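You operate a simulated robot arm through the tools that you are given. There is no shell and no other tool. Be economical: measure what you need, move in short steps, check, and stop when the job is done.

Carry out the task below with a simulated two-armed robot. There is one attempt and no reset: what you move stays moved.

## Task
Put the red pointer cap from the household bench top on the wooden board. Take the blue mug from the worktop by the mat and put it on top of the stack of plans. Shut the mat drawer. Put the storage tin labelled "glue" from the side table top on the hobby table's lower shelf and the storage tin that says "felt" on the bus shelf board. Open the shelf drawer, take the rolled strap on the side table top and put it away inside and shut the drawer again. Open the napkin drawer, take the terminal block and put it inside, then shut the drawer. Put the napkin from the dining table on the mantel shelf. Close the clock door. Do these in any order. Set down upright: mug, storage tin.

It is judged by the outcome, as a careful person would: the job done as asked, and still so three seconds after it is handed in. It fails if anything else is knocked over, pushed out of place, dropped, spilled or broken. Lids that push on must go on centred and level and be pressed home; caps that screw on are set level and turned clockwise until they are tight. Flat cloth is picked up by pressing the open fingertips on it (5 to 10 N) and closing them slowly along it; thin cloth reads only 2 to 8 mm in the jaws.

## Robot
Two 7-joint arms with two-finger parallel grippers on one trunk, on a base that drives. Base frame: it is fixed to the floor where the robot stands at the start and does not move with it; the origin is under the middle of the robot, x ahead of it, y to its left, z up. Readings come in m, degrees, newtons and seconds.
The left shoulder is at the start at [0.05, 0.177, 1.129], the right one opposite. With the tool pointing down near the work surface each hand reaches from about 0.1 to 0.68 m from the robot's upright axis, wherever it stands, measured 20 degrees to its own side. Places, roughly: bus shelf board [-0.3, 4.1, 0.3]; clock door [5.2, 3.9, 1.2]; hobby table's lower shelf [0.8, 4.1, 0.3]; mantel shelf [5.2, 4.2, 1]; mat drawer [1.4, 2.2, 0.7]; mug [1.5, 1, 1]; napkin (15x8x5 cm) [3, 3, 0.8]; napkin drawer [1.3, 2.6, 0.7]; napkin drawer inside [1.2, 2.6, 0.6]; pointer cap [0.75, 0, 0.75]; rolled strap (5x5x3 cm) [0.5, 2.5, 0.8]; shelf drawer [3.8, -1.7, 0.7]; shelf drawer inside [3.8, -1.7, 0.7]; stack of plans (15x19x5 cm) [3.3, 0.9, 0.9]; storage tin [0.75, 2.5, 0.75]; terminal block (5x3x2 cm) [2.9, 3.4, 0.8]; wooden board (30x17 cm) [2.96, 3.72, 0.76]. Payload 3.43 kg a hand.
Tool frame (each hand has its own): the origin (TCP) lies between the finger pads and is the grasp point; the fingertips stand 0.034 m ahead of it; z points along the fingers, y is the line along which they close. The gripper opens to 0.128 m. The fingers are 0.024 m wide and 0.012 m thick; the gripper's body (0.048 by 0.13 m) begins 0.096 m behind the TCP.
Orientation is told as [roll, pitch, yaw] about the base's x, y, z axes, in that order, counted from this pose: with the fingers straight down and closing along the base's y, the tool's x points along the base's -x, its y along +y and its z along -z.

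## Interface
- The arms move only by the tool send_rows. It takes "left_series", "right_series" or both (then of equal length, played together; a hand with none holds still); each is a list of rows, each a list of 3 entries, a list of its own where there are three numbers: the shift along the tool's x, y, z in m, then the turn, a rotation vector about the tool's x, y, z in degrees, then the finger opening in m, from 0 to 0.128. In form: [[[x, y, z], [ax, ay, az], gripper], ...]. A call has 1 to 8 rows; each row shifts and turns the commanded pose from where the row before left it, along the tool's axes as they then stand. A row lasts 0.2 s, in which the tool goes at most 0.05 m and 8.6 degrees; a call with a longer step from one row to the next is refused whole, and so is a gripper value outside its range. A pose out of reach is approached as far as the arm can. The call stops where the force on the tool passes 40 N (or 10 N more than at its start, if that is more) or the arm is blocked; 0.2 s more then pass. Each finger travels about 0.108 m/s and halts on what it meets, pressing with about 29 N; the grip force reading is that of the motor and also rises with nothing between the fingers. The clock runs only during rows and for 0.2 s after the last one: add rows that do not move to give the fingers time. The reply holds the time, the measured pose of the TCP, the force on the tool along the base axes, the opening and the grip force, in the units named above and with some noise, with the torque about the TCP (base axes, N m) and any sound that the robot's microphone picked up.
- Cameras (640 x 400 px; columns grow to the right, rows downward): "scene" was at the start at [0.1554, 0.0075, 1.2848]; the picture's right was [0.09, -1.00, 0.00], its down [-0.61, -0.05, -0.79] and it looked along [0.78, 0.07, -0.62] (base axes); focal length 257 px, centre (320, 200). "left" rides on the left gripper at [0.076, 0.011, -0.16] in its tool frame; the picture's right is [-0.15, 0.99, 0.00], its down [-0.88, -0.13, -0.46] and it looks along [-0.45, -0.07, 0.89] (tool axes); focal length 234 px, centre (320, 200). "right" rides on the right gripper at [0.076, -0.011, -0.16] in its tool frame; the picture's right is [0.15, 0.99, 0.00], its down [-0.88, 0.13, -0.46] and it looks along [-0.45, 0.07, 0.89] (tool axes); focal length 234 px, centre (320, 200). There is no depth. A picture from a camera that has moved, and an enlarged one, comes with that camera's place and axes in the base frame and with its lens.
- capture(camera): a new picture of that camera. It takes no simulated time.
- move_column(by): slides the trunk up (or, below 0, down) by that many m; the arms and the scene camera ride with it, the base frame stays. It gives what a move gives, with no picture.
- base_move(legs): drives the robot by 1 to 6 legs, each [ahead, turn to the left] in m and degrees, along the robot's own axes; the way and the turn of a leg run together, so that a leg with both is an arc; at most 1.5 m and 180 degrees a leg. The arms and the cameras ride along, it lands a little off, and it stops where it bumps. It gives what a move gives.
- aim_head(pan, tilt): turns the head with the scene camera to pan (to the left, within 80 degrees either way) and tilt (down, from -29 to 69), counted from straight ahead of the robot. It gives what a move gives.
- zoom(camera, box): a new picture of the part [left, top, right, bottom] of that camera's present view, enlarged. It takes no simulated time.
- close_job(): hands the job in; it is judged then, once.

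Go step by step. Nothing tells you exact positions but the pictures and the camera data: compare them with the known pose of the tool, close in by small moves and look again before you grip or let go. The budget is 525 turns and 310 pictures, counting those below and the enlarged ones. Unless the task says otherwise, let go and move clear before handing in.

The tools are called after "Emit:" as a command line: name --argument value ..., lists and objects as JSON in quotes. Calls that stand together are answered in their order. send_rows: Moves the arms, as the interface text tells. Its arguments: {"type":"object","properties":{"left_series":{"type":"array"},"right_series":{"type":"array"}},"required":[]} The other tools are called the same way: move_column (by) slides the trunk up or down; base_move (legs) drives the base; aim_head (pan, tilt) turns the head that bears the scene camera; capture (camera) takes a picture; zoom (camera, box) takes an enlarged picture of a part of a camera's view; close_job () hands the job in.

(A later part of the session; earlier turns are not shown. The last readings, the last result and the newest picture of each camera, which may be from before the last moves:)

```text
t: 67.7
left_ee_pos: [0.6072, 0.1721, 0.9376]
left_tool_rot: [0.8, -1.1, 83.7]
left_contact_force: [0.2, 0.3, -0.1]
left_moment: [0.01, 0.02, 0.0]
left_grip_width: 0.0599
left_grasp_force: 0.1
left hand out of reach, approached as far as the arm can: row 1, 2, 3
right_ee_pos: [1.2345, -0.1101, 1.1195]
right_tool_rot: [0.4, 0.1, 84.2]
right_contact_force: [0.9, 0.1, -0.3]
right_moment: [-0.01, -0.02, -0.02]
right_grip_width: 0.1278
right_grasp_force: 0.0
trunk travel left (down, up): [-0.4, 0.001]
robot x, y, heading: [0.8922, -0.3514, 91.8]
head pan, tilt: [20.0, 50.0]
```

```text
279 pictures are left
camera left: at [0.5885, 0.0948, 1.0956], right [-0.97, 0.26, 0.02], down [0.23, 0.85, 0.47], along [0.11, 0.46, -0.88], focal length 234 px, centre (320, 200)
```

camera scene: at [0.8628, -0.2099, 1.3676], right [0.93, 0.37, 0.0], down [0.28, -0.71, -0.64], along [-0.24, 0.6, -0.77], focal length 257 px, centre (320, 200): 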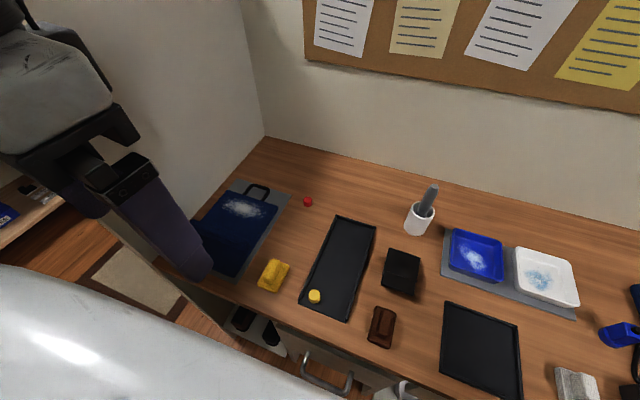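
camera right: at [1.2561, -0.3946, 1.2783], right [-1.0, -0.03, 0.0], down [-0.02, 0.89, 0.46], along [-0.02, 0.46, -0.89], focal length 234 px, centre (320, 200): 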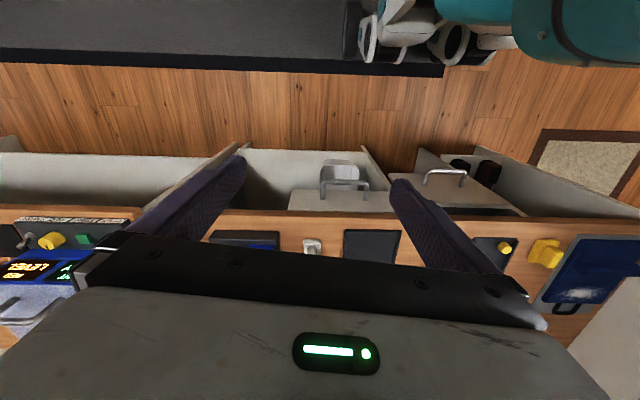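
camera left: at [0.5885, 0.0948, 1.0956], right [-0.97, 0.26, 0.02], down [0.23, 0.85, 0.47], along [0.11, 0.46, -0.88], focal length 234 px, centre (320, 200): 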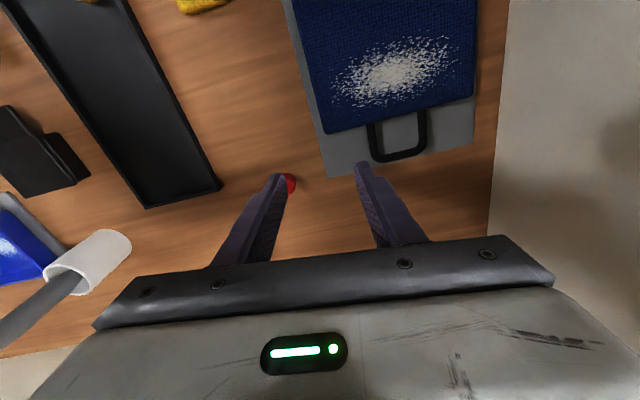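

Reach is limited because the trunk is raised. I'll pull the hand up a little, lower the trunk, and check.

Emit:
send_rows --left_series '[[[0.02, -0.03, -0.03], [0, 0, 0], 0.06], [[0.01, -0.015, -0.04], [0, 0, 0], 0.06], [[0, 0, -0.04], [0, 0, 0], 0.06]]'

Emit:
move_column --by -0.18

Emit:
capture --camera "left"

```text
t: 68.5
left_ee_pos: [0.6511, 0.1343, 1.0478]
left_tool_rot: [0.8, -1.0, 83.7]
left_contact_force: [-0.2, -0.4, -1.6]
left_moment: [0.03, -0.01, 0.0]
left_grip_width: 0.0602
left_grasp_force: 0.0
right_ee_pos: [1.2335, -0.1122, 1.1191]
right_tool_rot: [0.3, 0.0, 84.2]
right_contact_force: [-0.7, 0.7, 0.1]
right_moment: [-0.01, -0.03, 0.01]
right_grip_width: 0.128
right_grasp_force: 0.1
trunk travel left (down, up): [-0.4, 0.001]
robot x, y, heading: [0.8945, -0.35, 91.9]
head pan, tilt: [20.0, 50.0]
```

```text
t: 70.5
left_ee_pos: [0.6504, 0.1336, 0.8671]
left_tool_rot: [0.8, -1.0, 83.6]
left_contact_force: [-0.4, -0.7, 0.4]
left_moment: [0.03, 0.03, -0.01]
left_grip_width: 0.0599
left_grasp_force: 0.0
right_ee_pos: [1.2328, -0.1113, 0.9404]
right_tool_rot: [0.3, 0.1, 84.2]
right_contact_force: [0.4, -0.7, 0.4]
right_moment: [-0.01, -0.02, 0.01]
right_grip_width: 0.1281
right_grasp_force: 0.0
trunk travel left (down, up): [-0.22, 0.181]
robot x, y, heading: [0.8956, -0.3529, 91.7]
head pan, tilt: [20.0, 50.0]
```

```text
278 pictures are left
camera left: at [0.6325, 0.0573, 1.0245], right [-0.97, 0.26, 0.02], down [0.23, 0.85, 0.47], along [0.11, 0.46, -0.88], focal length 234 px, centre (320, 200)
```

left: 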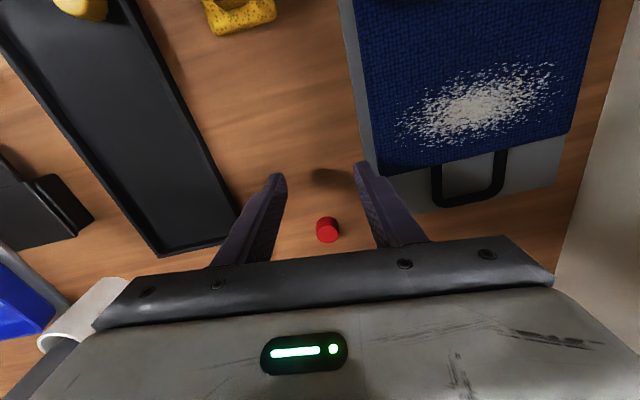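

The cap is at about (0.666, 0.239). I'll move over it and look again.

Emit:
send_rows --left_series '[[[-0.036, -0.001, 0.005], [0, 0, 0], 0.06], [[-0.035, -0.001, 0.015], [0, 0, 0], 0.06], [[-0.035, -0.001, 0.015], [0, 0, 0], 0.06], [[0, 0, 0], [0, 0, 0], 0.06]]'

Emit:
capture --camera "left"

```text
t: 71.5
left_ee_pos: [0.6355, 0.1958, 0.8438]
left_tool_rot: [0.7, -1.2, 83.6]
left_contact_force: [0.3, -0.7, 0.1]
left_moment: [-0.04, 0.02, -0.03]
left_grip_width: 0.0601
left_grasp_force: 0.1
left hand out of reach, approached as far as the arm can: row 2, 3
right_ee_pos: [1.2336, -0.1119, 0.9391]
right_tool_rot: [0.3, 0.1, 84.1]
right_contact_force: [0.2, -0.7, 0.8]
right_moment: [0.03, -0.01, -0.02]
right_grip_width: 0.128
right_grasp_force: 0.1
trunk travel left (down, up): [-0.22, 0.181]
robot x, y, heading: [0.8931, -0.3541, 91.6]
head pan, tilt: [20.0, 50.0]
```

```text
277 pictures are left
camera left: at [0.616, 0.1176, 1.0018], right [-0.97, 0.25, 0.02], down [0.23, 0.85, 0.47], along [0.11, 0.46, -0.88], focal length 234 px, centre (320, 200)
```

left: 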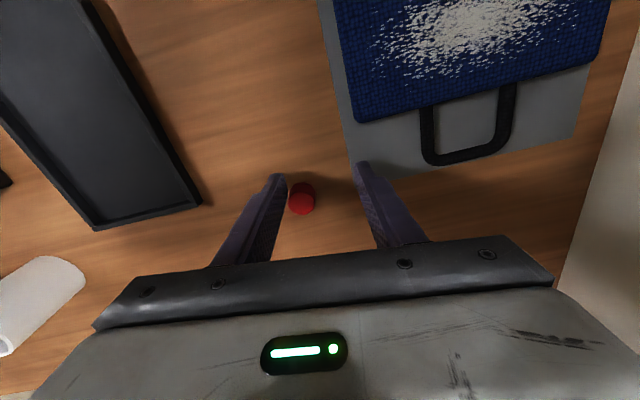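

Still at arm's limit, so I'll tilt the tool forward about 32° to gain reach.

Emit:
send_rows --left_series '[[[0, 0, -0.01], [0, -8, 0], 0.06], [[0, 0, -0.01], [0, -8, 0], 0.06], [[0, 0, 0], [0, -8, 0], 0.06], [[0, 0, 0], [0, -8, 0], 0.06], [[0, 0, 0], [0, 0, 0], 0.06]]'

Emit:
capture --camera "left"

```text
t: 72.7
left_ee_pos: [0.6357, 0.1914, 0.8652]
left_tool_rot: [1.0, -33.1, 83.0]
left_contact_force: [-0.3, 0.3, 0.2]
left_moment: [-0.02, -0.05, 0.0]
left_grip_width: 0.0601
left_grasp_force: 0.0
right_ee_pos: [1.2339, -0.1117, 0.9391]
right_tool_rot: [0.3, 0.0, 84.2]
right_contact_force: [0.2, -0.4, -0.5]
right_moment: [-0.01, 0.03, -0.01]
right_grip_width: 0.1278
right_grasp_force: 0.0
trunk travel left (down, up): [-0.22, 0.181]
robot x, y, heading: [0.8933, -0.3536, 91.6]
head pan, tilt: [20.0, 50.0]
```

```text
276 pictures are left
camera left: at [0.6085, 0.0425, 0.9572], right [-0.97, 0.23, 0.09], down [0.2, 0.47, 0.86], along [0.16, 0.85, -0.5], focal length 234 px, centre (320, 200)
```

left: 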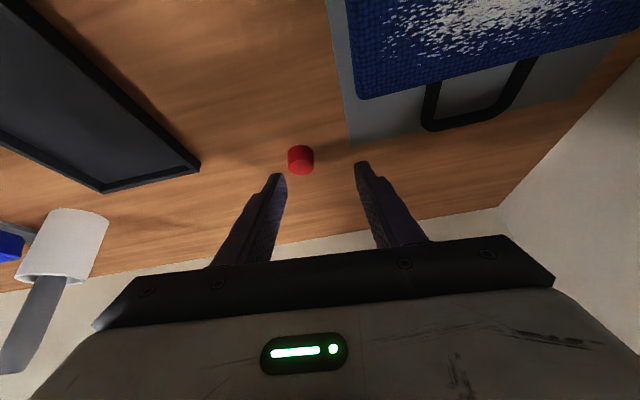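

Cap center about (0.667, 0.25). I'll shift laterally and approach along the fingers partway.

Emit:
send_rows --left_series '[[[0.002, -0.023, 0.0], [0, 0, 0], 0.06], [[0, 0, 0.03], [0, 0, 0], 0.06], [[0, 0, 0.02], [0, 0, 0], 0.06], [[0, 0, 0], [0, 0, 0], 0.06]]'

Emit:
capture --camera "left"

```text
t: 73.5
left_ee_pos: [0.6649, 0.2142, 0.8345]
left_tool_rot: [0.6, -34.1, 83.0]
left_contact_force: [-2.5, -13.1, 23.8]
left_moment: [-0.36, -0.67, -0.56]
left_grip_width: 0.0591
left_grasp_force: 0.1
right_ee_pos: [1.233, -0.1128, 0.9397]
right_tool_rot: [0.5, -0.2, 84.4]
right_contact_force: [-0.1, 0.2, 0.0]
right_moment: [0.0, 0.0, -0.01]
right_grip_width: 0.1282
right_grasp_force: 0.0
trunk travel left (down, up): [-0.22, 0.181]
robot x, y, heading: [0.8914, -0.3501, 91.9]
head pan, tilt: [20.0, 50.0]
stopped in row 4 (left hand): the force on the tool passed its limit (the readings are from after the stop); the commanded pose is now the measured one
```

```text
275 pictures are left
camera left: at [0.6354, 0.0628, 0.9247], right [-0.97, 0.23, 0.09], down [0.19, 0.45, 0.87], along [0.16, 0.86, -0.48], focal length 234 px, centre (320, 200)
```

left: 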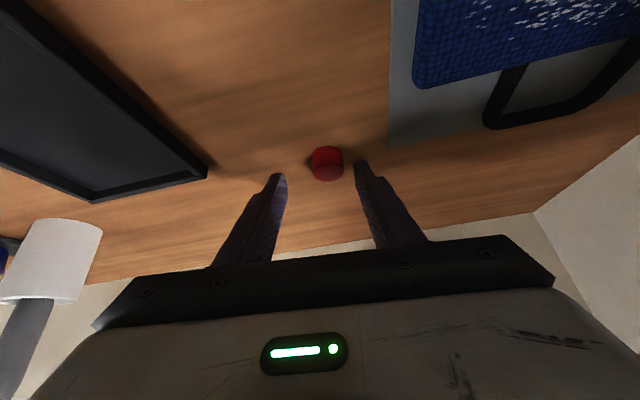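

The bench surface is at about z=0.80, so the cap is closer: about (0.654, 0.209, 0.81). I'll back off, reposition and look.

Emit:
send_rows --left_series '[[[0, 0, -0.035], [0, 0, 0], 0.06], [[0.019, 0.01, 0.0], [0, 0, 0], 0.06], [[0, 0, 0], [0, 0, 0], 0.06]]'

Emit:
capture --camera "left"

```text
t: 74.3
left_ee_pos: [0.6497, 0.1802, 0.8467]
left_tool_rot: [0.8, -33.5, 83.1]
left_contact_force: [0.3, 0.0, -0.3]
left_moment: [0.0, -0.01, -0.02]
left_grip_width: 0.06
left_grasp_force: 0.1
right_ee_pos: [1.233, -0.1102, 0.9391]
right_tool_rot: [0.4, 0.1, 84.3]
right_contact_force: [0.2, 0.3, 0.0]
right_moment: [-0.01, -0.03, 0.0]
right_grip_width: 0.1279
right_grasp_force: 0.2
trunk travel left (down, up): [-0.22, 0.181]
robot x, y, heading: [0.8928, -0.3547, 92.1]
head pan, tilt: [20.0, 50.0]
```

```text
274 pictures are left
camera left: at [0.6223, 0.0309, 0.9383], right [-0.97, 0.23, 0.09], down [0.19, 0.46, 0.86], along [0.16, 0.85, -0.49], focal length 234 px, centre (320, 200)
```

left: 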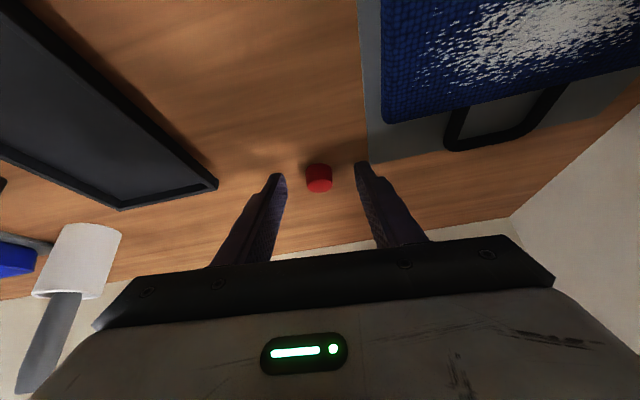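

Fingers are nearly around the cap. Advance 12 mm and close.

Emit:
send_rows --left_series '[[[0, 0, 0.012], [0, 0, 0], 0.06], [[0, 0, 0], [0, 0, 0], 0.045], [[0, 0, 0], [0, 0, 0], 0.03], [[0, 0, 0], [0, 0, 0], 0.015], [[0, 0, 0], [0, 0, 0], 0.015], [[0, 0, 0], [0, 0, 0], 0.015]]'

Emit:
capture --camera "left"

```text
t: 75.7
left_ee_pos: [0.6503, 0.1883, 0.8381]
left_tool_rot: [0.7, -33.5, 83.2]
left_contact_force: [-0.4, -0.2, -0.5]
left_moment: [0.02, 0.04, -0.01]
left_grip_width: 0.0237
left_grasp_force: 28.9
right_ee_pos: [1.2336, -0.1109, 0.9401]
right_tool_rot: [0.3, 0.1, 84.3]
right_contact_force: [0.0, 1.6, 0.0]
right_moment: [0.03, 0.0, -0.01]
right_grip_width: 0.1282
right_grasp_force: 0.1
trunk travel left (down, up): [-0.22, 0.181]
robot x, y, heading: [0.8972, -0.3527, 91.8]
head pan, tilt: [20.0, 50.0]
```

```text
273 pictures are left
camera left: at [0.6231, 0.0388, 0.9289], right [-0.97, 0.23, 0.09], down [0.19, 0.46, 0.86], along [0.16, 0.85, -0.49], focal length 234 px, centre (320, 200)
```

left: 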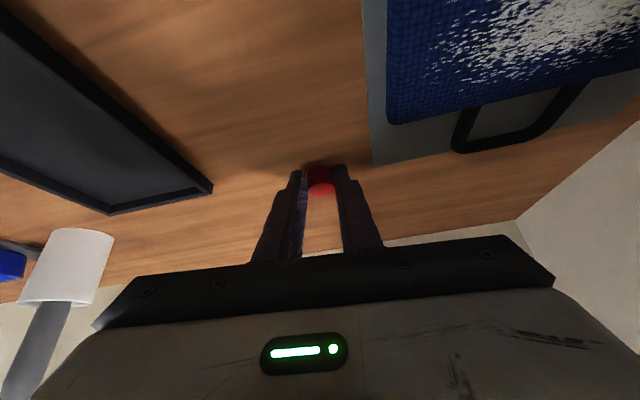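

Got it (23.7 mm). Lift and retract.

Emit:
send_rows --left_series '[[[-0.024, 0, -0.037], [0, 0, 0], 0.015], [[-0.024, 0, -0.037], [0, 0, 0], 0.015], [[-0.024, 0, -0.037], [0, 0, 0], 0.015], [[-0.01, 0, -0.045], [0, 0, 0], 0.015], [[0.035, 0, -0.025], [0, 0, 0], 0.015], [[0.035, 0, -0.025], [0, 0, 0], 0.015], [[0.035, 0, -0.025], [0, 0, 0], 0.015], [[0.035, 0, -0.025], [0, 0, 0], 0.015]]'

Emit:
send_rows --left_series '[[[0.035, 0, -0.025], [0, 0, 0], 0.015], [[0.035, 0, -0.025], [0, 0, 0], 0.015]]'

Emit:
capture --camera "left"

```text
t: 77.5
left_ee_pos: [0.6332, 0.0011, 1.0176]
left_tool_rot: [0.8, -33.5, 83.1]
left_contact_force: [0.3, 0.7, -0.2]
left_moment: [0.0, -0.01, 0.0]
left_grip_width: 0.0234
left_grasp_force: 29.5
right_ee_pos: [1.2335, -0.1103, 0.9402]
right_tool_rot: [0.3, 0.0, 84.3]
right_contact_force: [0.3, -0.8, -0.3]
right_moment: [0.02, 0.03, -0.04]
right_grip_width: 0.128
right_grasp_force: 0.1
trunk travel left (down, up): [-0.22, 0.181]
robot x, y, heading: [0.8912, -0.355, 91.5]
head pan, tilt: [20.0, 50.0]
```

```text
t: 78.1
left_ee_pos: [0.6171, -0.0731, 1.0474]
left_tool_rot: [0.7, -33.5, 83.0]
left_contact_force: [-1.0, -0.3, 0.0]
left_moment: [0.01, 0.0, -0.03]
left_grip_width: 0.0231
left_grasp_force: 29.1
left hand out of reach, approached as far as the arm can: row 1, 2
right_ee_pos: [1.2327, -0.1118, 0.939]
right_tool_rot: [0.3, 0.2, 84.3]
right_contact_force: [0.0, 0.2, -0.1]
right_moment: [0.02, -0.02, -0.02]
right_grip_width: 0.1278
right_grasp_force: 0.0
trunk travel left (down, up): [-0.22, 0.181]
robot x, y, heading: [0.8923, -0.3515, 91.8]
head pan, tilt: [20.0, 50.0]
```

```text
272 pictures are left
camera left: at [0.5886, -0.2225, 1.1387], right [-0.97, 0.23, 0.09], down [0.19, 0.46, 0.86], along [0.16, 0.85, -0.49], focal length 234 px, centre (320, 200)
```

left: 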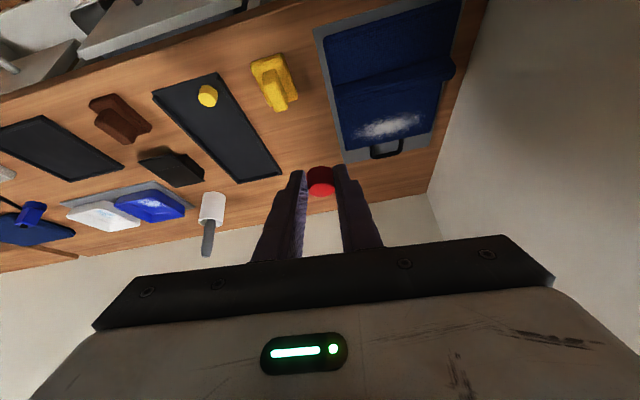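

Cap held. I'll straighten the tool, tuck it, then back away from the bench.

Emit:
send_rows --left_series '[[[0, 0, -0.01], [0, 8.3, 0], 0.015], [[0, 0, -0.01], [0, 8.3, 0], 0.015], [[0, 0, -0.01], [0, 8.3, 0], 0.015], [[0, 0, -0.01], [0, 8.3, 0], 0.015], [[0.03, -0.02, 0], [0, 0, 0], 0.015], [[0.03, -0.02, 0], [0, 0, 0], 0.015]]'

Emit:
base_move --legs '[[-0.42, 0]]'

Emit:
aim_head --pan 80 --tilt 30

Emit:
capture --camera "scene"

```text
t: 79.5
left_ee_pos: [0.646, -0.1521, 1.0795]
left_tool_rot: [0.7, -0.3, 83.5]
left_contact_force: [0.3, -0.3, -0.4]
left_moment: [-0.01, -0.07, -0.04]
left_grip_width: 0.0231
left_grasp_force: 29.0
right_ee_pos: [1.2334, -0.1123, 0.9395]
right_tool_rot: [0.3, 0.1, 84.3]
right_contact_force: [0.5, -0.2, -0.1]
right_moment: [0.0, 0.01, -0.01]
right_grip_width: 0.128
right_grasp_force: 0.1
trunk travel left (down, up): [-0.22, 0.181]
robot x, y, heading: [0.892, -0.3506, 91.9]
head pan, tilt: [20.0, 50.0]
```

```text
t: 82.0
left_ee_pos: [0.6583, -0.5665, 1.0787]
left_tool_rot: [0.8, -0.4, 84.3]
left_contact_force: [-0.5, 0.1, -0.1]
left_moment: [0.02, -0.01, -0.01]
left_grip_width: 0.0235
left_grasp_force: 29.3
right_ee_pos: [1.2469, -0.5193, 0.9398]
right_tool_rot: [0.3, 0.2, 85.0]
right_contact_force: [0.4, 1.1, -0.4]
right_moment: [-0.01, 0.01, -0.02]
right_grip_width: 0.1281
right_grasp_force: 0.0
trunk travel left (down, up): [-0.22, 0.181]
robot x, y, heading: [0.9096, -0.764, 92.5]
head pan, tilt: [20.0, 50.0]
```

```text
t: 83.3
left_ee_pos: [0.6578, -0.5655, 1.0784]
left_tool_rot: [0.8, -0.3, 84.2]
left_contact_force: [-0.2, -0.7, 0.6]
left_moment: [0.02, 0.02, 0.02]
left_grip_width: 0.0234
left_grasp_force: 29.1
right_ee_pos: [1.2452, -0.5197, 0.9393]
right_tool_rot: [0.2, 0.1, 85.1]
right_contact_force: [0.3, -0.2, -0.2]
right_moment: [-0.03, 0.03, -0.02]
right_grip_width: 0.1282
right_grasp_force: 0.1
trunk travel left (down, up): [-0.22, 0.181]
robot x, y, heading: [0.9097, -0.7648, 92.3]
head pan, tilt: [80.0, 30.0]
```

```text
271 pictures are left
camera scene: at [0.8151, -0.682, 1.2172], right [0.13, 0.99, 0.0], down [0.5, -0.07, -0.87], along [-0.86, 0.12, -0.5], focal length 257 px, centre (320, 200)
```

scene: 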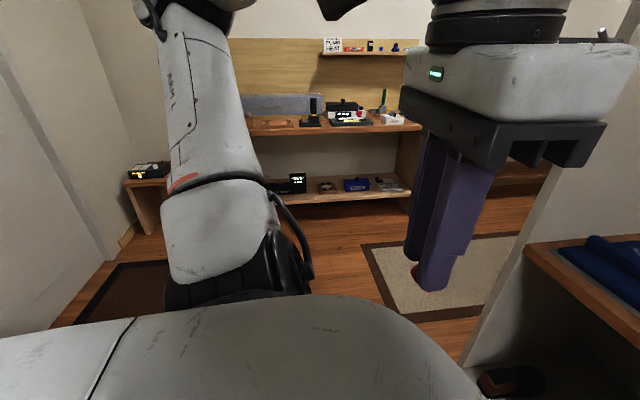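

Next: turn along the corridor and go back around the panel into the +y passage at x≈-0.28.

Emit:
base_move --legs '[[0, 88], [1.17, 0], [0, -90]]'

Emit:
aim_head --pan 0 --tilt 30

Emit:
capture --camera "scene"

```text
t: 96.8
left_ee_pos: [-0.4668, -0.5762, 1.0776]
left_tool_rot: [0.8, -0.3, 81.3]
left_contact_force: [-0.4, 0.3, 0.2]
left_moment: [0.03, -0.04, 0.0]
left_grip_width: 0.0233
left_grasp_force: 29.2
right_ee_pos: [0.1209, -0.5584, 0.9391]
right_tool_rot: [0.3, 0.2, 82.1]
right_contact_force: [-0.4, -0.4, -0.1]
right_moment: [0.04, 0.01, 0.02]
right_grip_width: 0.1283
right_grasp_force: 0.0
trunk travel left (down, up): [-0.22, 0.181]
robot x, y, heading: [-0.2298, -0.7824, 89.8]
head pan, tilt: [80.0, 30.0]
```

```text
t: 98.3
left_ee_pos: [-0.4676, -0.5761, 1.0796]
left_tool_rot: [0.7, -0.3, 81.4]
left_contact_force: [-0.1, -0.6, -0.5]
left_moment: [0.0, 0.0, 0.01]
left_grip_width: 0.0233
left_grasp_force: 29.2
right_ee_pos: [0.1216, -0.5576, 0.9392]
right_tool_rot: [0.3, 0.2, 82.3]
right_contact_force: [0.6, 0.4, -0.3]
right_moment: [0.02, -0.04, 0.03]
right_grip_width: 0.1278
right_grasp_force: 0.0
trunk travel left (down, up): [-0.22, 0.181]
robot x, y, heading: [-0.2302, -0.7854, 89.4]
head pan, tilt: [0.0, 30.0]
```

```text
270 pictures are left
camera scene: at [-0.2267, -0.6253, 1.2172], right [1.0, -0.01, 0.0], down [0.0, -0.5, -0.87], along [0.01, 0.87, -0.5], focal length 257 px, centre (320, 200)
```

scene: 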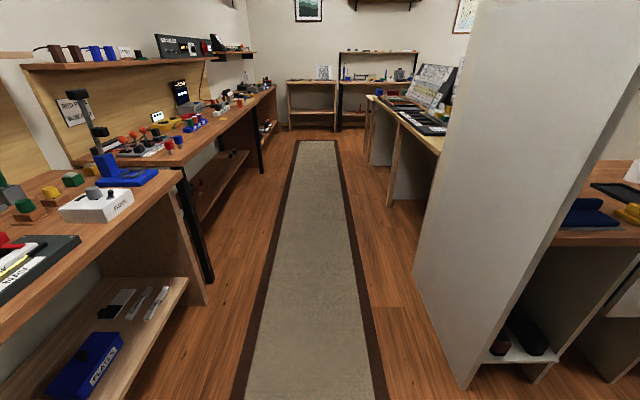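

The +y corridor is open. I'll raise the trunk for clearance and advance.

Emit:
move_column --by 0.18

Emit:
base_move --legs '[[1.4, 0]]'

Emit:
capture --camera "scene"

```text
t: 100.3
left_ee_pos: [-0.4667, -0.5764, 1.2586]
left_tool_rot: [0.7, -0.3, 81.4]
left_contact_force: [-0.3, 0.0, -0.2]
left_moment: [-0.03, -0.04, -0.02]
left_grip_width: 0.0234
left_grasp_force: 28.8
right_ee_pos: [0.1207, -0.557, 1.1193]
right_tool_rot: [0.3, 0.1, 82.2]
right_contact_force: [0.7, 0.0, -0.4]
right_moment: [0.01, 0.0, 0.0]
right_grip_width: 0.128
right_grasp_force: 0.1
trunk travel left (down, up): [-0.4, 0.001]
robot x, y, heading: [-0.2292, -0.7891, 89.9]
head pan, tilt: [0.0, 30.0]
```

```text
t: 103.9
left_ee_pos: [-0.4585, 0.0243, 1.2576]
left_tool_rot: [0.7, -0.8, 80.5]
left_contact_force: [-0.6, 0.6, -0.3]
left_moment: [-0.02, 0.0, 0.02]
left_grip_width: 0.0233
left_grasp_force: 28.6
right_ee_pos: [0.1366, 0.0302, 1.1211]
right_tool_rot: [0.0, 0.1, 79.3]
right_contact_force: [0.6, 0.3, -0.2]
right_moment: [-0.02, 0.05, 0.0]
right_grip_width: 0.128
right_grasp_force: 0.0
trunk travel left (down, up): [-0.4, 0.001]
robot x, y, heading: [-0.2208, -0.1842, 88.2]
head pan, tilt: [0.0, 30.0]
stopped in leg 1: the robot was blocked; the commanded pose is now the measured one
```

```text
269 pictures are left
camera scene: at [-0.2204, -0.0304, 1.3979], right [1.0, -0.03, 0.0], down [-0.01, -0.5, -0.87], along [0.03, 0.87, -0.5], focal length 257 px, centre (320, 200)
```

scene: 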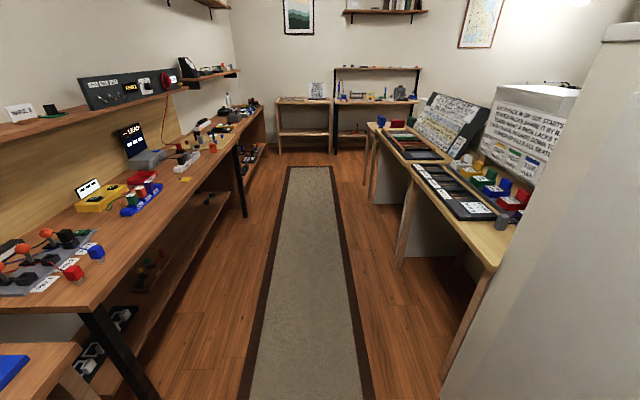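

The right elbow caught the panel. I'll back up, extend the right hand a bit (pulls the elbow in), and shift left 10 cm.

Emit:
base_move --legs '[[-0.25, 0], [0, 25], [0.28, 0], [0, -23]]'

Emit:
send_rows --right_series '[[[-0.04, 0.015, 0], [0, 0, 0], 0.128], [[-0.04, 0.015, 0], [0, 0, 0], 0.128], [[-0.04, 0.015, 0], [0, 0, 0], 0.128], [[-0.04, 0.01, 0], [0, 0, 0], 0.128]]'

Emit:
base_move --legs '[[0.7, 0]]'

Emit:
capture --camera "scene"

```text
t: 109.8
left_ee_pos: [-0.5757, 0.0279, 1.258]
left_tool_rot: [0.6, -0.2, 81.4]
left_contact_force: [0.8, 0.2, -0.1]
left_moment: [-0.01, 0.05, 0.01]
left_grip_width: 0.0234
left_grasp_force: 29.0
right_ee_pos: [0.0194, 0.0423, 1.1189]
right_tool_rot: [0.1, 0.4, 80.3]
right_contact_force: [-1.2, -0.9, 0.0]
right_moment: [-0.01, -0.02, -0.01]
right_grip_width: 0.1281
right_grasp_force: 0.0
trunk travel left (down, up): [-0.4, 0.001]
robot x, y, heading: [-0.3377, -0.1808, 89.4]
head pan, tilt: [0.0, 30.0]
```

```text
t: 110.8
left_ee_pos: [-0.574, 0.0284, 1.2593]
left_tool_rot: [0.5, -0.2, 81.2]
left_contact_force: [0.2, 0.6, 0.1]
left_moment: [-0.05, -0.01, 0.03]
left_grip_width: 0.0233
left_grasp_force: 28.9
right_ee_pos: [-0.0081, 0.2093, 1.1141]
right_tool_rot: [0.0, 0.4, 80.4]
right_contact_force: [-0.5, 0.6, -0.5]
right_moment: [0.0, -0.02, 0.0]
right_grip_width: 0.1281
right_grasp_force: 0.0
trunk travel left (down, up): [-0.4, 0.001]
robot x, y, heading: [-0.339, -0.1779, 89.2]
head pan, tilt: [0.0, 30.0]
```

```text
t: 114.7
left_ee_pos: [-0.5624, 0.7434, 1.258]
left_tool_rot: [0.7, -0.2, 81.1]
left_contact_force: [0.2, -1.2, -0.3]
left_moment: [-0.01, 0.04, 0.02]
left_grip_width: 0.0229
left_grasp_force: 28.9
right_ee_pos: [0.0056, 0.9239, 1.1148]
right_tool_rot: [0.1, 0.4, 80.3]
right_contact_force: [0.3, 0.3, 0.5]
right_moment: [0.0, -0.01, -0.01]
right_grip_width: 0.1282
right_grasp_force: 0.1
trunk travel left (down, up): [-0.4, 0.001]
robot x, y, heading: [-0.3222, 0.533, 89.0]
head pan, tilt: [0.0, 30.0]
```

```text
268 pictures are left
camera scene: at [-0.3229, 0.6938, 1.3971], right [1.0, -0.02, 0.0], down [-0.01, -0.5, -0.87], along [0.02, 0.87, -0.5], focal length 257 px, centre (320, 200)
```

scene: 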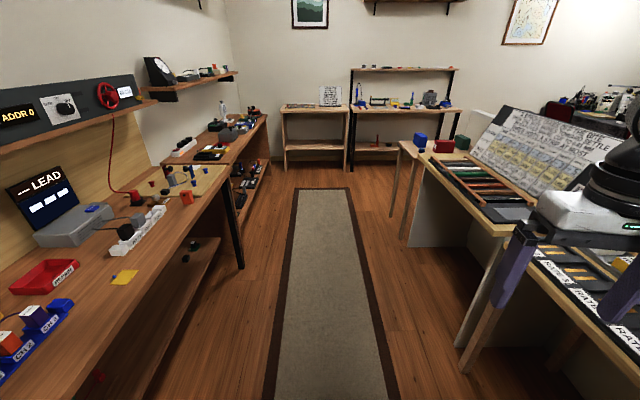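

Past the panel. Ahead right are tables; the tins look to be at the far end near (0.5, 2.6). Advance to y≈1.6.

Emit:
base_move --legs '[[1.1, 0]]'

Emit:
aim_head --pan -35 --tilt 30

Emit:
capture --camera "scene"

```text
t: 120.2
left_ee_pos: [-0.5226, 1.8229, 1.2581]
left_tool_rot: [0.7, -0.2, 79.5]
left_contact_force: [-0.5, -0.6, -0.1]
left_moment: [-0.05, -0.04, -0.02]
left_grip_width: 0.0235
left_grasp_force: 29.1
right_ee_pos: [0.0508, 1.9868, 1.1146]
right_tool_rot: [0.1, 0.4, 78.7]
right_contact_force: [-0.5, 0.3, -0.2]
right_moment: [0.0, 0.02, 0.01]
right_grip_width: 0.1279
right_grasp_force: 0.1
trunk travel left (down, up): [-0.4, 0.001]
robot x, y, heading: [-0.2904, 1.6058, 87.5]
head pan, tilt: [0.0, 30.0]
```

```text
t: 121.2
left_ee_pos: [-0.5229, 1.8223, 1.2575]
left_tool_rot: [0.6, -0.3, 79.5]
left_contact_force: [0.0, 0.6, -0.2]
left_moment: [0.0, 0.02, 0.01]
left_grip_width: 0.023
left_grasp_force: 29.0
right_ee_pos: [0.0503, 1.9869, 1.1147]
right_tool_rot: [0.1, 0.3, 78.7]
right_contact_force: [0.2, 0.1, 0.6]
right_moment: [0.01, -0.03, 0.01]
right_grip_width: 0.128
right_grasp_force: 0.0
trunk travel left (down, up): [-0.4, 0.001]
robot x, y, heading: [-0.2934, 1.6011, 87.3]
head pan, tilt: [-35.0, 30.0]
```

```text
267 pictures are left
camera scene: at [-0.2331, 1.7467, 1.3972], right [0.79, -0.61, 0.0], down [-0.31, -0.4, -0.87], along [0.53, 0.69, -0.5], focal length 257 px, centre (320, 200)
```

scene: 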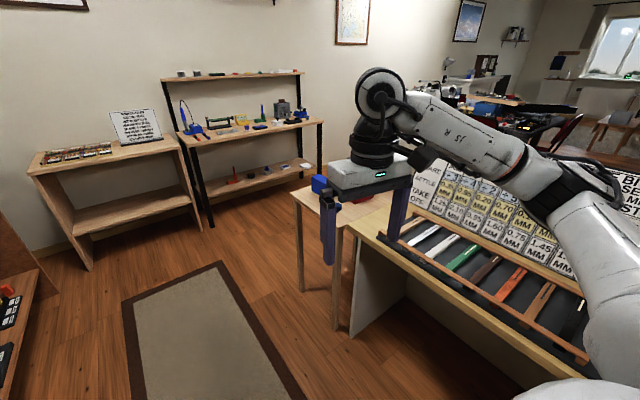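

The side table end is at around y=2.5. Drive up beside it and turn to face it.

Emit:
base_move --legs '[[0.85, 0], [0, -70]]'

Emit:
aim_head --pan -10 --tilt 40

Emit:
capture --camera "scene"

```text
t: 128.7
left_ee_pos: [-0.1261, 2.7353, 1.2578]
left_tool_rot: [0.6, -0.2, 9.9]
left_contact_force: [0.1, -0.7, -0.8]
left_moment: [-0.03, 0.0, 0.03]
left_grip_width: 0.0231
left_grasp_force: 28.9
right_ee_pos: [0.2262, 2.2563, 1.1151]
right_tool_rot: [0.1, 0.3, 9.1]
right_contact_force: [-0.2, 0.3, -0.3]
right_moment: [-0.01, -0.01, 0.02]
right_grip_width: 0.1281
right_grasp_force: 0.0
trunk travel left (down, up): [-0.4, 0.001]
robot x, y, heading: [-0.2486, 2.4404, 17.9]
head pan, tilt: [-35.0, 30.0]
```

```text
t: 129.6
left_ee_pos: [-0.1263, 2.7361, 1.2584]
left_tool_rot: [0.5, -0.2, 9.9]
left_contact_force: [-0.7, -0.5, -0.8]
left_moment: [0.01, 0.04, 0.0]
left_grip_width: 0.0236
left_grasp_force: 28.5
right_ee_pos: [0.2283, 2.2563, 1.1145]
right_tool_rot: [0.1, 0.2, 9.1]
right_contact_force: [0.2, 0.0, -0.5]
right_moment: [-0.03, 0.02, 0.02]
right_grip_width: 0.1283
right_grasp_force: 0.0
trunk travel left (down, up): [-0.4, 0.001]
robot x, y, heading: [-0.2465, 2.4452, 17.6]
head pan, tilt: [-10.0, 40.0]
```

```text
266 pictures are left
camera scene: at [-0.0992, 2.4754, 1.3819], right [0.13, -0.99, 0.0], down [-0.64, -0.09, -0.77], along [0.76, 0.1, -0.64], focal length 257 px, centre (320, 200)
```

scene: 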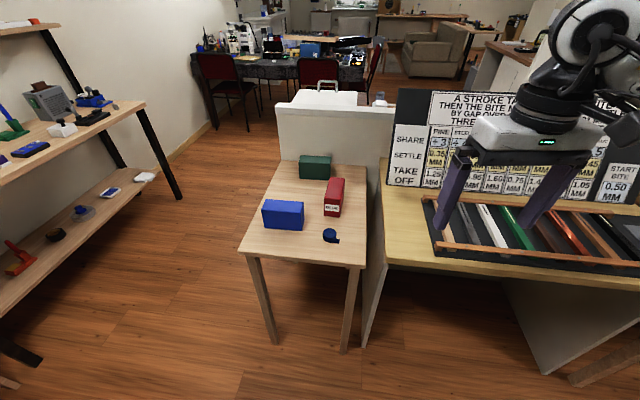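

The side table is ahead with blue, red and green tins and the rolled strap. Zoom to read labels.

Emit:
zoom --camera "scene" --box '[230, 130, 390, 270]'

Emit:
zoom --camera "scene" --box '[0, 20, 240, 300]'

```text
2.86 times, centred on (310, 200) of scene
camera zoom: at [-0.0992, 2.4754, 1.3819], right [0.13, -0.99, 0.0], down [-0.64, -0.09, -0.77], along [0.76, 0.1, -0.64], focal length 734 px, centre (349, 200)
```

zoom: 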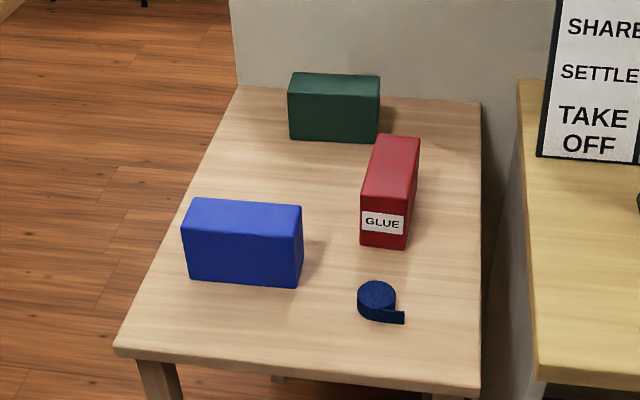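

```text
1.43 times, centred on (120, 160) of scene
camera zoom: at [-0.0992, 2.4754, 1.3819], right [0.13, -0.99, 0.0], down [-0.64, -0.09, -0.77], along [0.76, 0.1, -0.64], focal length 367 px, centre (606, 257)
```

zoom: 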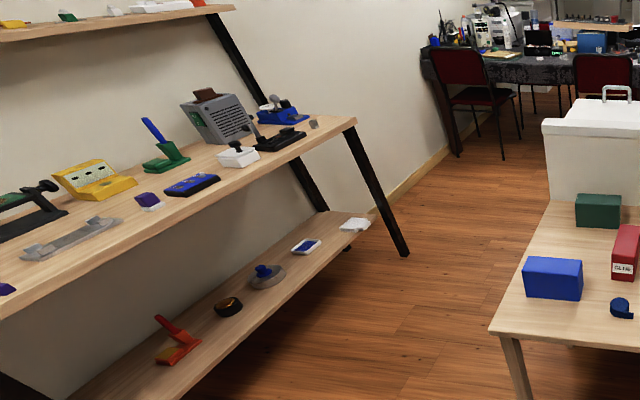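

Red tin is "GLUE"; labels of blue and green aren't visible from here. I'll move to a picking stance at about (0.12, 2.72).

Emit:
base_move --legs '[[0, 19.7], [0.46, 0], [0, -37]]'

Emit:
aim_head --pan -15 --tilt 50

Emit:
capture --camera "scene"

Emit:
capture --camera "right"

```text
t: 133.7
left_ee_pos: [0.1249, 3.0334, 1.2586]
left_tool_rot: [0.7, -0.4, 29.8]
left_contact_force: [-0.8, -0.5, -0.5]
left_moment: [0.01, 0.0, 0.0]
left_grip_width: 0.0232
left_grasp_force: 29.2
right_ee_pos: [0.6209, 2.7024, 1.1161]
right_tool_rot: [0.1, 0.3, 28.9]
right_contact_force: [0.1, -0.8, -0.2]
right_moment: [-0.03, -0.03, -0.02]
right_grip_width: 0.128
right_grasp_force: 0.0
trunk travel left (down, up): [-0.4, 0.001]
robot x, y, heading: [0.1108, 2.7164, 37.1]
head pan, tilt: [-10.0, 40.0]
stopped in leg 3: the robot was blocked; the commanded pose is now the measured one
```

```text
t: 134.4
left_ee_pos: [0.1251, 3.0327, 1.2589]
left_tool_rot: [0.7, -0.3, 29.8]
left_contact_force: [-0.2, -0.8, 0.6]
left_moment: [-0.02, 0.02, -0.01]
left_grip_width: 0.0232
left_grasp_force: 28.3
right_ee_pos: [0.6204, 2.7019, 1.1152]
right_tool_rot: [0.1, 0.3, 28.9]
right_contact_force: [0.1, 0.2, -0.4]
right_moment: [-0.01, 0.0, -0.03]
right_grip_width: 0.1276
right_grasp_force: 0.0
trunk travel left (down, up): [-0.4, 0.001]
robot x, y, heading: [0.1093, 2.7148, 37.2]
head pan, tilt: [-15.0, 50.0]
```

```text
263 pictures are left
camera scene: at [0.2349, 2.7875, 1.3677], right [0.38, -0.93, 0.0], down [-0.71, -0.29, -0.64], along [0.6, 0.24, -0.77], focal length 257 px, centre (320, 200)
```

scene: 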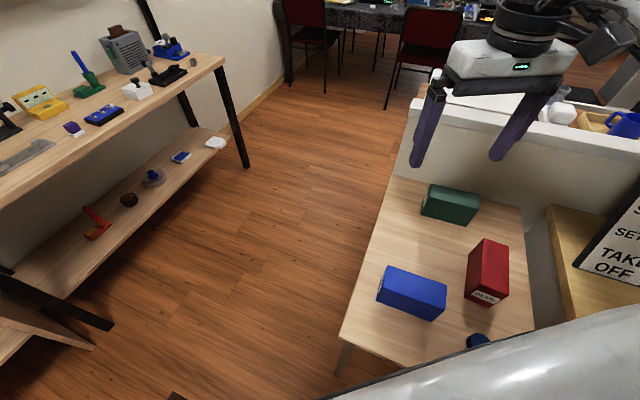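

```text
262 pictures are left
camera right: at [0.5598, 2.6559, 1.2744], right [-0.61, 0.8, 0.0], down [0.71, 0.54, 0.45], along [0.36, 0.28, -0.89], focal length 234 px, centre (320, 200)
```

right: 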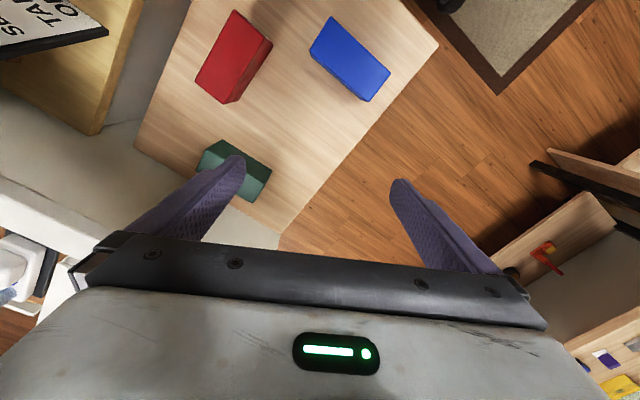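

Blue's end has a label; zoom it.

Emit:
zoom --camera "scene" --box '[360, 170, 530, 350]'

```text
2.22 times, centred on (445, 260) of scene
camera zoom: at [0.2349, 2.7875, 1.3677], right [0.38, -0.93, 0.0], down [-0.71, -0.29, -0.64], along [0.6, 0.24, -0.77], focal length 571 px, centre (42, 67)
```

zoom: 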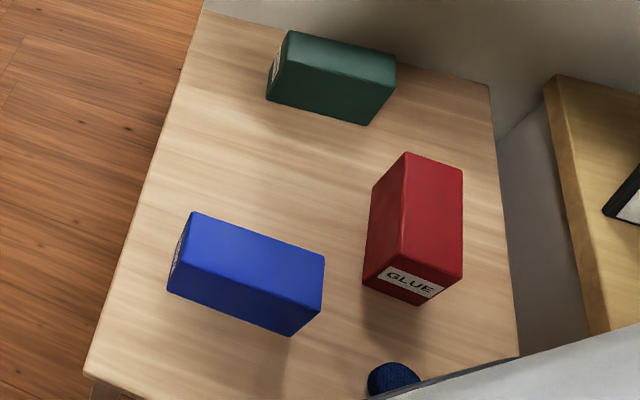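

Labels of blue and green face +y. I'll go round to the +y side of the table and face it (-y), retracting the right hand first.

Emit:
base_move --legs '[[0, 10], [0.72, 0]]'

Emit:
send_rows --right_series '[[[0.04, -0.01, 0], [0, 0, 0], 0.128], [[0.04, -0.01, 0], [0, 0, 0], 0.128], [[0.04, -0.01, 0], [0, 0, 0], 0.128]]'

Emit:
base_move --legs '[[0, -137]]'

Emit:
aim_head --pan 0 --tilt 45

Emit:
capture --camera "scene"

```text
t: 135.8
left_ee_pos: [0.0704, 3.032, 1.2575]
left_tool_rot: [0.7, -0.2, 39.4]
left_contact_force: [0.3, -0.1, -0.6]
left_moment: [-0.01, -0.03, 0.04]
left_grip_width: 0.0234
left_grasp_force: 28.6
right_ee_pos: [0.6155, 2.7899, 1.1156]
right_tool_rot: [0.1, 0.3, 38.7]
right_contact_force: [0.5, 0.0, 0.2]
right_moment: [0.03, 0.03, 0.01]
right_grip_width: 0.1282
right_grasp_force: 0.0
trunk travel left (down, up): [-0.4, 0.001]
robot x, y, heading: [0.1077, 2.716, 46.9]
head pan, tilt: [-15.0, 50.0]
stopped in leg 2: the robot was blocked; the commanded pose is now the measured one
```

```text
t: 136.6
left_ee_pos: [0.0701, 3.0314, 1.2583]
left_tool_rot: [0.7, -0.4, 39.5]
left_contact_force: [0.1, -0.5, -0.6]
left_moment: [0.04, -0.01, 0.01]
left_grip_width: 0.0233
left_grasp_force: 29.1
right_ee_pos: [0.5409, 2.6888, 1.1131]
right_tool_rot: [0.1, 0.2, 38.7]
right_contact_force: [0.3, -0.9, 0.8]
right_moment: [0.01, 0.02, -0.04]
right_grip_width: 0.1283
right_grasp_force: 0.0
trunk travel left (down, up): [-0.4, 0.001]
robot x, y, heading: [0.1089, 2.7166, 47.2]
head pan, tilt: [-15.0, 50.0]
```

```text
t: 142.6
left_ee_pos: [0.3563, 2.5199, 1.2578]
left_tool_rot: [0.7, -0.3, -95.7]
left_contact_force: [-0.2, -0.1, -0.3]
left_moment: [0.02, 0.03, 0.01]
left_grip_width: 0.0231
left_grasp_force: 29.1
right_ee_pos: [-0.2184, 2.4312, 1.1136]
right_tool_rot: [0.1, 0.4, -96.5]
right_contact_force: [-0.3, 1.1, -1.1]
right_moment: [0.02, 0.0, 0.03]
right_grip_width: 0.1282
right_grasp_force: 0.0
trunk travel left (down, up): [-0.4, 0.001]
robot x, y, heading: [0.106, 2.7177, -88.1]
head pan, tilt: [-15.0, 50.0]
```

```text
t: 143.4
left_ee_pos: [0.3568, 2.5213, 1.2579]
left_tool_rot: [0.7, -0.4, -95.7]
left_contact_force: [-0.1, 0.2, 0.8]
left_moment: [0.03, 0.01, 0.0]
left_grip_width: 0.0229
left_grasp_force: 29.3
right_ee_pos: [-0.219, 2.4298, 1.1129]
right_tool_rot: [0.1, 0.3, -96.5]
right_contact_force: [0.7, 0.4, -0.4]
right_moment: [0.02, 0.01, 0.01]
right_grip_width: 0.1279
right_grasp_force: 0.1
trunk travel left (down, up): [-0.4, 0.001]
robot x, y, heading: [0.1073, 2.7196, -88.2]
head pan, tilt: [0.0, 45.0]
```

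```text
260 pictures are left
camera scene: at [0.1127, 2.5656, 1.3746], right [-1.0, -0.03, 0.0], down [-0.02, 0.71, -0.71], along [0.02, -0.71, -0.71], focal length 257 px, centre (320, 200)
```

scene: 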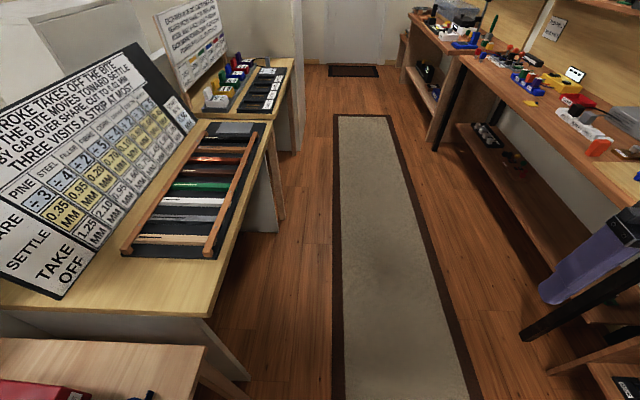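

The base bumped near the table's leg, so I'll take a wider path: reverse to y≈3.25, then go along +x.

Emit:
base_move --legs '[[-0.53, 0], [0, 88], [0.5, 0]]'

Emit:
aim_head --pan -80 --tilt 30

Emit:
capture --camera "scene"

```text
t: 152.8
left_ee_pos: [0.7768, 3.5143, 1.2586]
left_tool_rot: [0.7, -0.3, -5.7]
left_contact_force: [-0.2, 0.6, 0.1]
left_moment: [0.0, -0.01, 0.02]
left_grip_width: 0.0232
left_grasp_force: 29.1
right_ee_pos: [0.8647, 2.9387, 1.1141]
right_tool_rot: [0.1, 0.3, -6.4]
right_contact_force: [-0.2, -0.2, -0.5]
right_moment: [0.0, 0.0, 0.0]
right_grip_width: 0.128
right_grasp_force: 0.1
trunk travel left (down, up): [-0.4, 0.001]
robot x, y, heading: [0.5765, 3.2621, 1.6]
head pan, tilt: [0.0, 45.0]
```

```text
t: 154.3
left_ee_pos: [0.7758, 3.5137, 1.2584]
left_tool_rot: [0.7, -0.3, -5.8]
left_contact_force: [-0.6, -0.2, 0.1]
left_moment: [0.02, -0.02, 0.01]
left_grip_width: 0.0234
left_grasp_force: 29.4
right_ee_pos: [0.8643, 2.9392, 1.1141]
right_tool_rot: [0.0, 0.3, -6.5]
right_contact_force: [0.1, -0.3, 0.6]
right_moment: [-0.01, 0.01, -0.01]
right_grip_width: 0.1281
right_grasp_force: 0.0
trunk travel left (down, up): [-0.4, 0.001]
robot x, y, heading: [0.5752, 3.266, 1.9]
head pan, tilt: [-80.0, 30.0]
```

```text
259 pictures are left
camera scene: at [0.6666, 3.1794, 1.3972], right [-0.98, -0.21, 0.0], down [-0.1, 0.49, -0.87], along [0.18, -0.85, -0.5], focal length 257 px, centre (320, 200)
```

scene: 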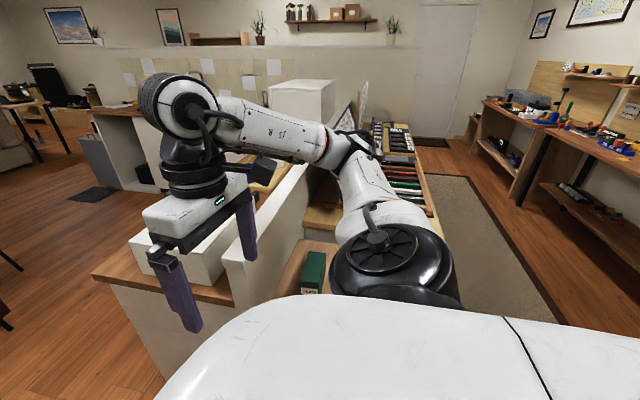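

Green tin's label is now facing us. I'll turn right to face the table.

Emit:
base_move --legs '[[0, -85]]'

Emit:
aim_head --pan 0 --tilt 50

Emit:
capture --camera "scene"

Emit:
zoom --camera "scene" --box '[220, 100, 420, 240]'

```text
t: 158.3
left_ee_pos: [0.8454, 3.0935, 1.2587]
left_tool_rot: [0.7, -0.2, -90.3]
left_contact_force: [0.0, -0.1, -0.4]
left_moment: [0.02, 0.0, -0.01]
left_grip_width: 0.0233
left_grasp_force: 29.4
right_ee_pos: [0.2813, 2.9502, 1.1135]
right_tool_rot: [0.0, 0.4, -91.1]
right_contact_force: [-0.5, 0.4, -0.5]
right_moment: [-0.02, 0.04, 0.0]
right_grip_width: 0.1279
right_grasp_force: 0.1
trunk travel left (down, up): [-0.4, 0.001]
robot x, y, heading: [0.5768, 3.2681, -82.5]
head pan, tilt: [-80.0, 30.0]
```

```text
t: 159.8
left_ee_pos: [0.845, 3.0938, 1.2584]
left_tool_rot: [0.8, -0.3, -90.3]
left_contact_force: [-0.3, 0.1, -0.7]
left_moment: [0.02, 0.02, -0.03]
left_grip_width: 0.0234
left_grasp_force: 28.9
right_ee_pos: [0.2801, 2.9501, 1.1142]
right_tool_rot: [0.1, 0.4, -91.2]
right_contact_force: [0.3, 0.1, -0.3]
right_moment: [0.0, 0.02, 0.03]
right_grip_width: 0.1282
right_grasp_force: 0.2
trunk travel left (down, up): [-0.4, 0.001]
robot x, y, heading: [0.5789, 3.265, -82.8]
head pan, tilt: [0.0, 50.0]
```

```text
258 pictures are left
camera scene: at [0.5966, 3.1198, 1.3677], right [-0.99, -0.13, 0.0], down [-0.1, 0.76, -0.64], along [0.08, -0.64, -0.77], focal length 257 px, centre (320, 200)
```

scene: 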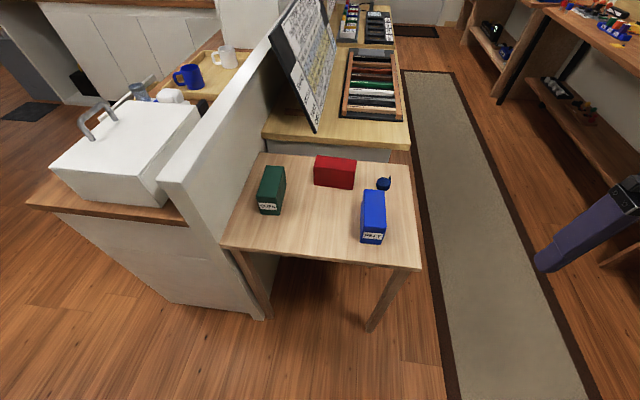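

```text
2.86 times, centred on (320, 170) of scene
camera zoom: at [0.5966, 3.1198, 1.3677], right [-0.99, -0.13, 0.0], down [-0.1, 0.76, -0.64], along [0.08, -0.64, -0.77], focal length 734 px, centre (320, 286)
```

zoom: 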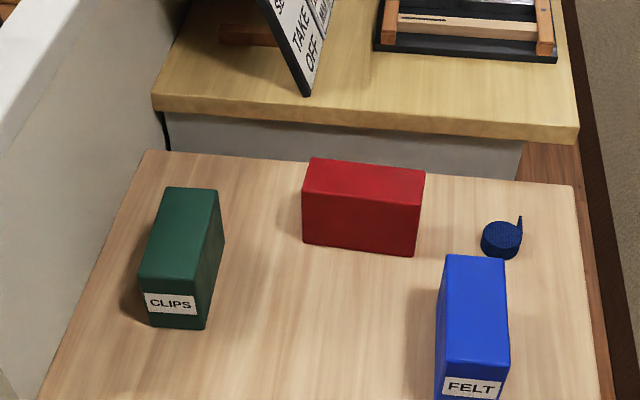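

FELT = blue, CLIPS = green (leave), GLUE = red. I'll move closer and lower the trunk to pick the blue tin with the right hand.

Emit:
base_move --legs '[[0, -7], [0.17, 0]]'

Emit:
move_column --by -0.12

Emit:
capture --camera "scene"

Emit:
capture --camera "right"

```text
t: 161.9
left_ee_pos: [0.8231, 2.892, 1.258]
left_tool_rot: [0.7, -0.3, -97.5]
left_contact_force: [-0.5, -0.4, -0.3]
left_moment: [0.03, 0.02, 0.0]
left_grip_width: 0.0234
left_grasp_force: 28.8
right_ee_pos: [0.2445, 2.8187, 1.1135]
right_tool_rot: [0.0, 0.4, -98.0]
right_contact_force: [0.5, -0.5, -0.2]
right_moment: [0.02, 0.0, 0.01]
right_grip_width: 0.1282
right_grasp_force: 0.1
trunk travel left (down, up): [-0.4, 0.001]
robot x, y, heading: [0.5796, 3.0954, -89.6]
head pan, tilt: [0.0, 50.0]
```

```text
t: 163.4
left_ee_pos: [0.8232, 2.8918, 1.1383]
left_tool_rot: [0.7, -0.2, -97.4]
left_contact_force: [-0.3, 0.7, -0.4]
left_moment: [0.01, 0.01, -0.01]
left_grip_width: 0.0229
left_grasp_force: 28.7
right_ee_pos: [0.2455, 2.8187, 0.9937]
right_tool_rot: [0.1, 0.3, -98.2]
right_contact_force: [0.9, 0.4, -0.3]
right_moment: [-0.02, 0.0, -0.01]
right_grip_width: 0.128
right_grasp_force: 0.0
trunk travel left (down, up): [-0.28, 0.121]
robot x, y, heading: [0.5818, 3.0946, -89.5]
head pan, tilt: [0.0, 50.0]
```

```text
256 pictures are left
camera scene: at [0.5796, 2.9493, 1.2477], right [-1.0, -0.01, 0.0], down [0.0, 0.77, -0.64], along [0.0, -0.64, -0.77], focal length 257 px, centre (320, 200)
```

scene: 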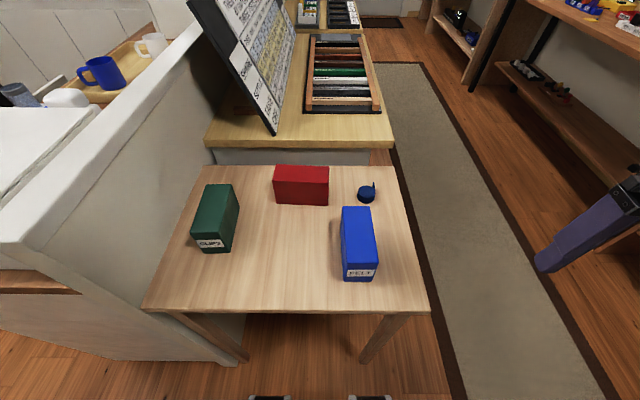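

```text
255 pictures are left
camera right: at [0.2442, 2.8953, 1.153], right [1.0, 0.01, 0.0], down [0.0, -0.89, 0.45], along [0.0, -0.45, -0.89], focal length 234 px, centre (320, 200)
```

right: 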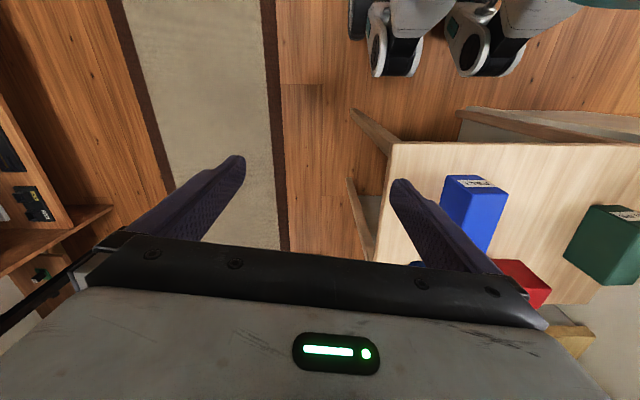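

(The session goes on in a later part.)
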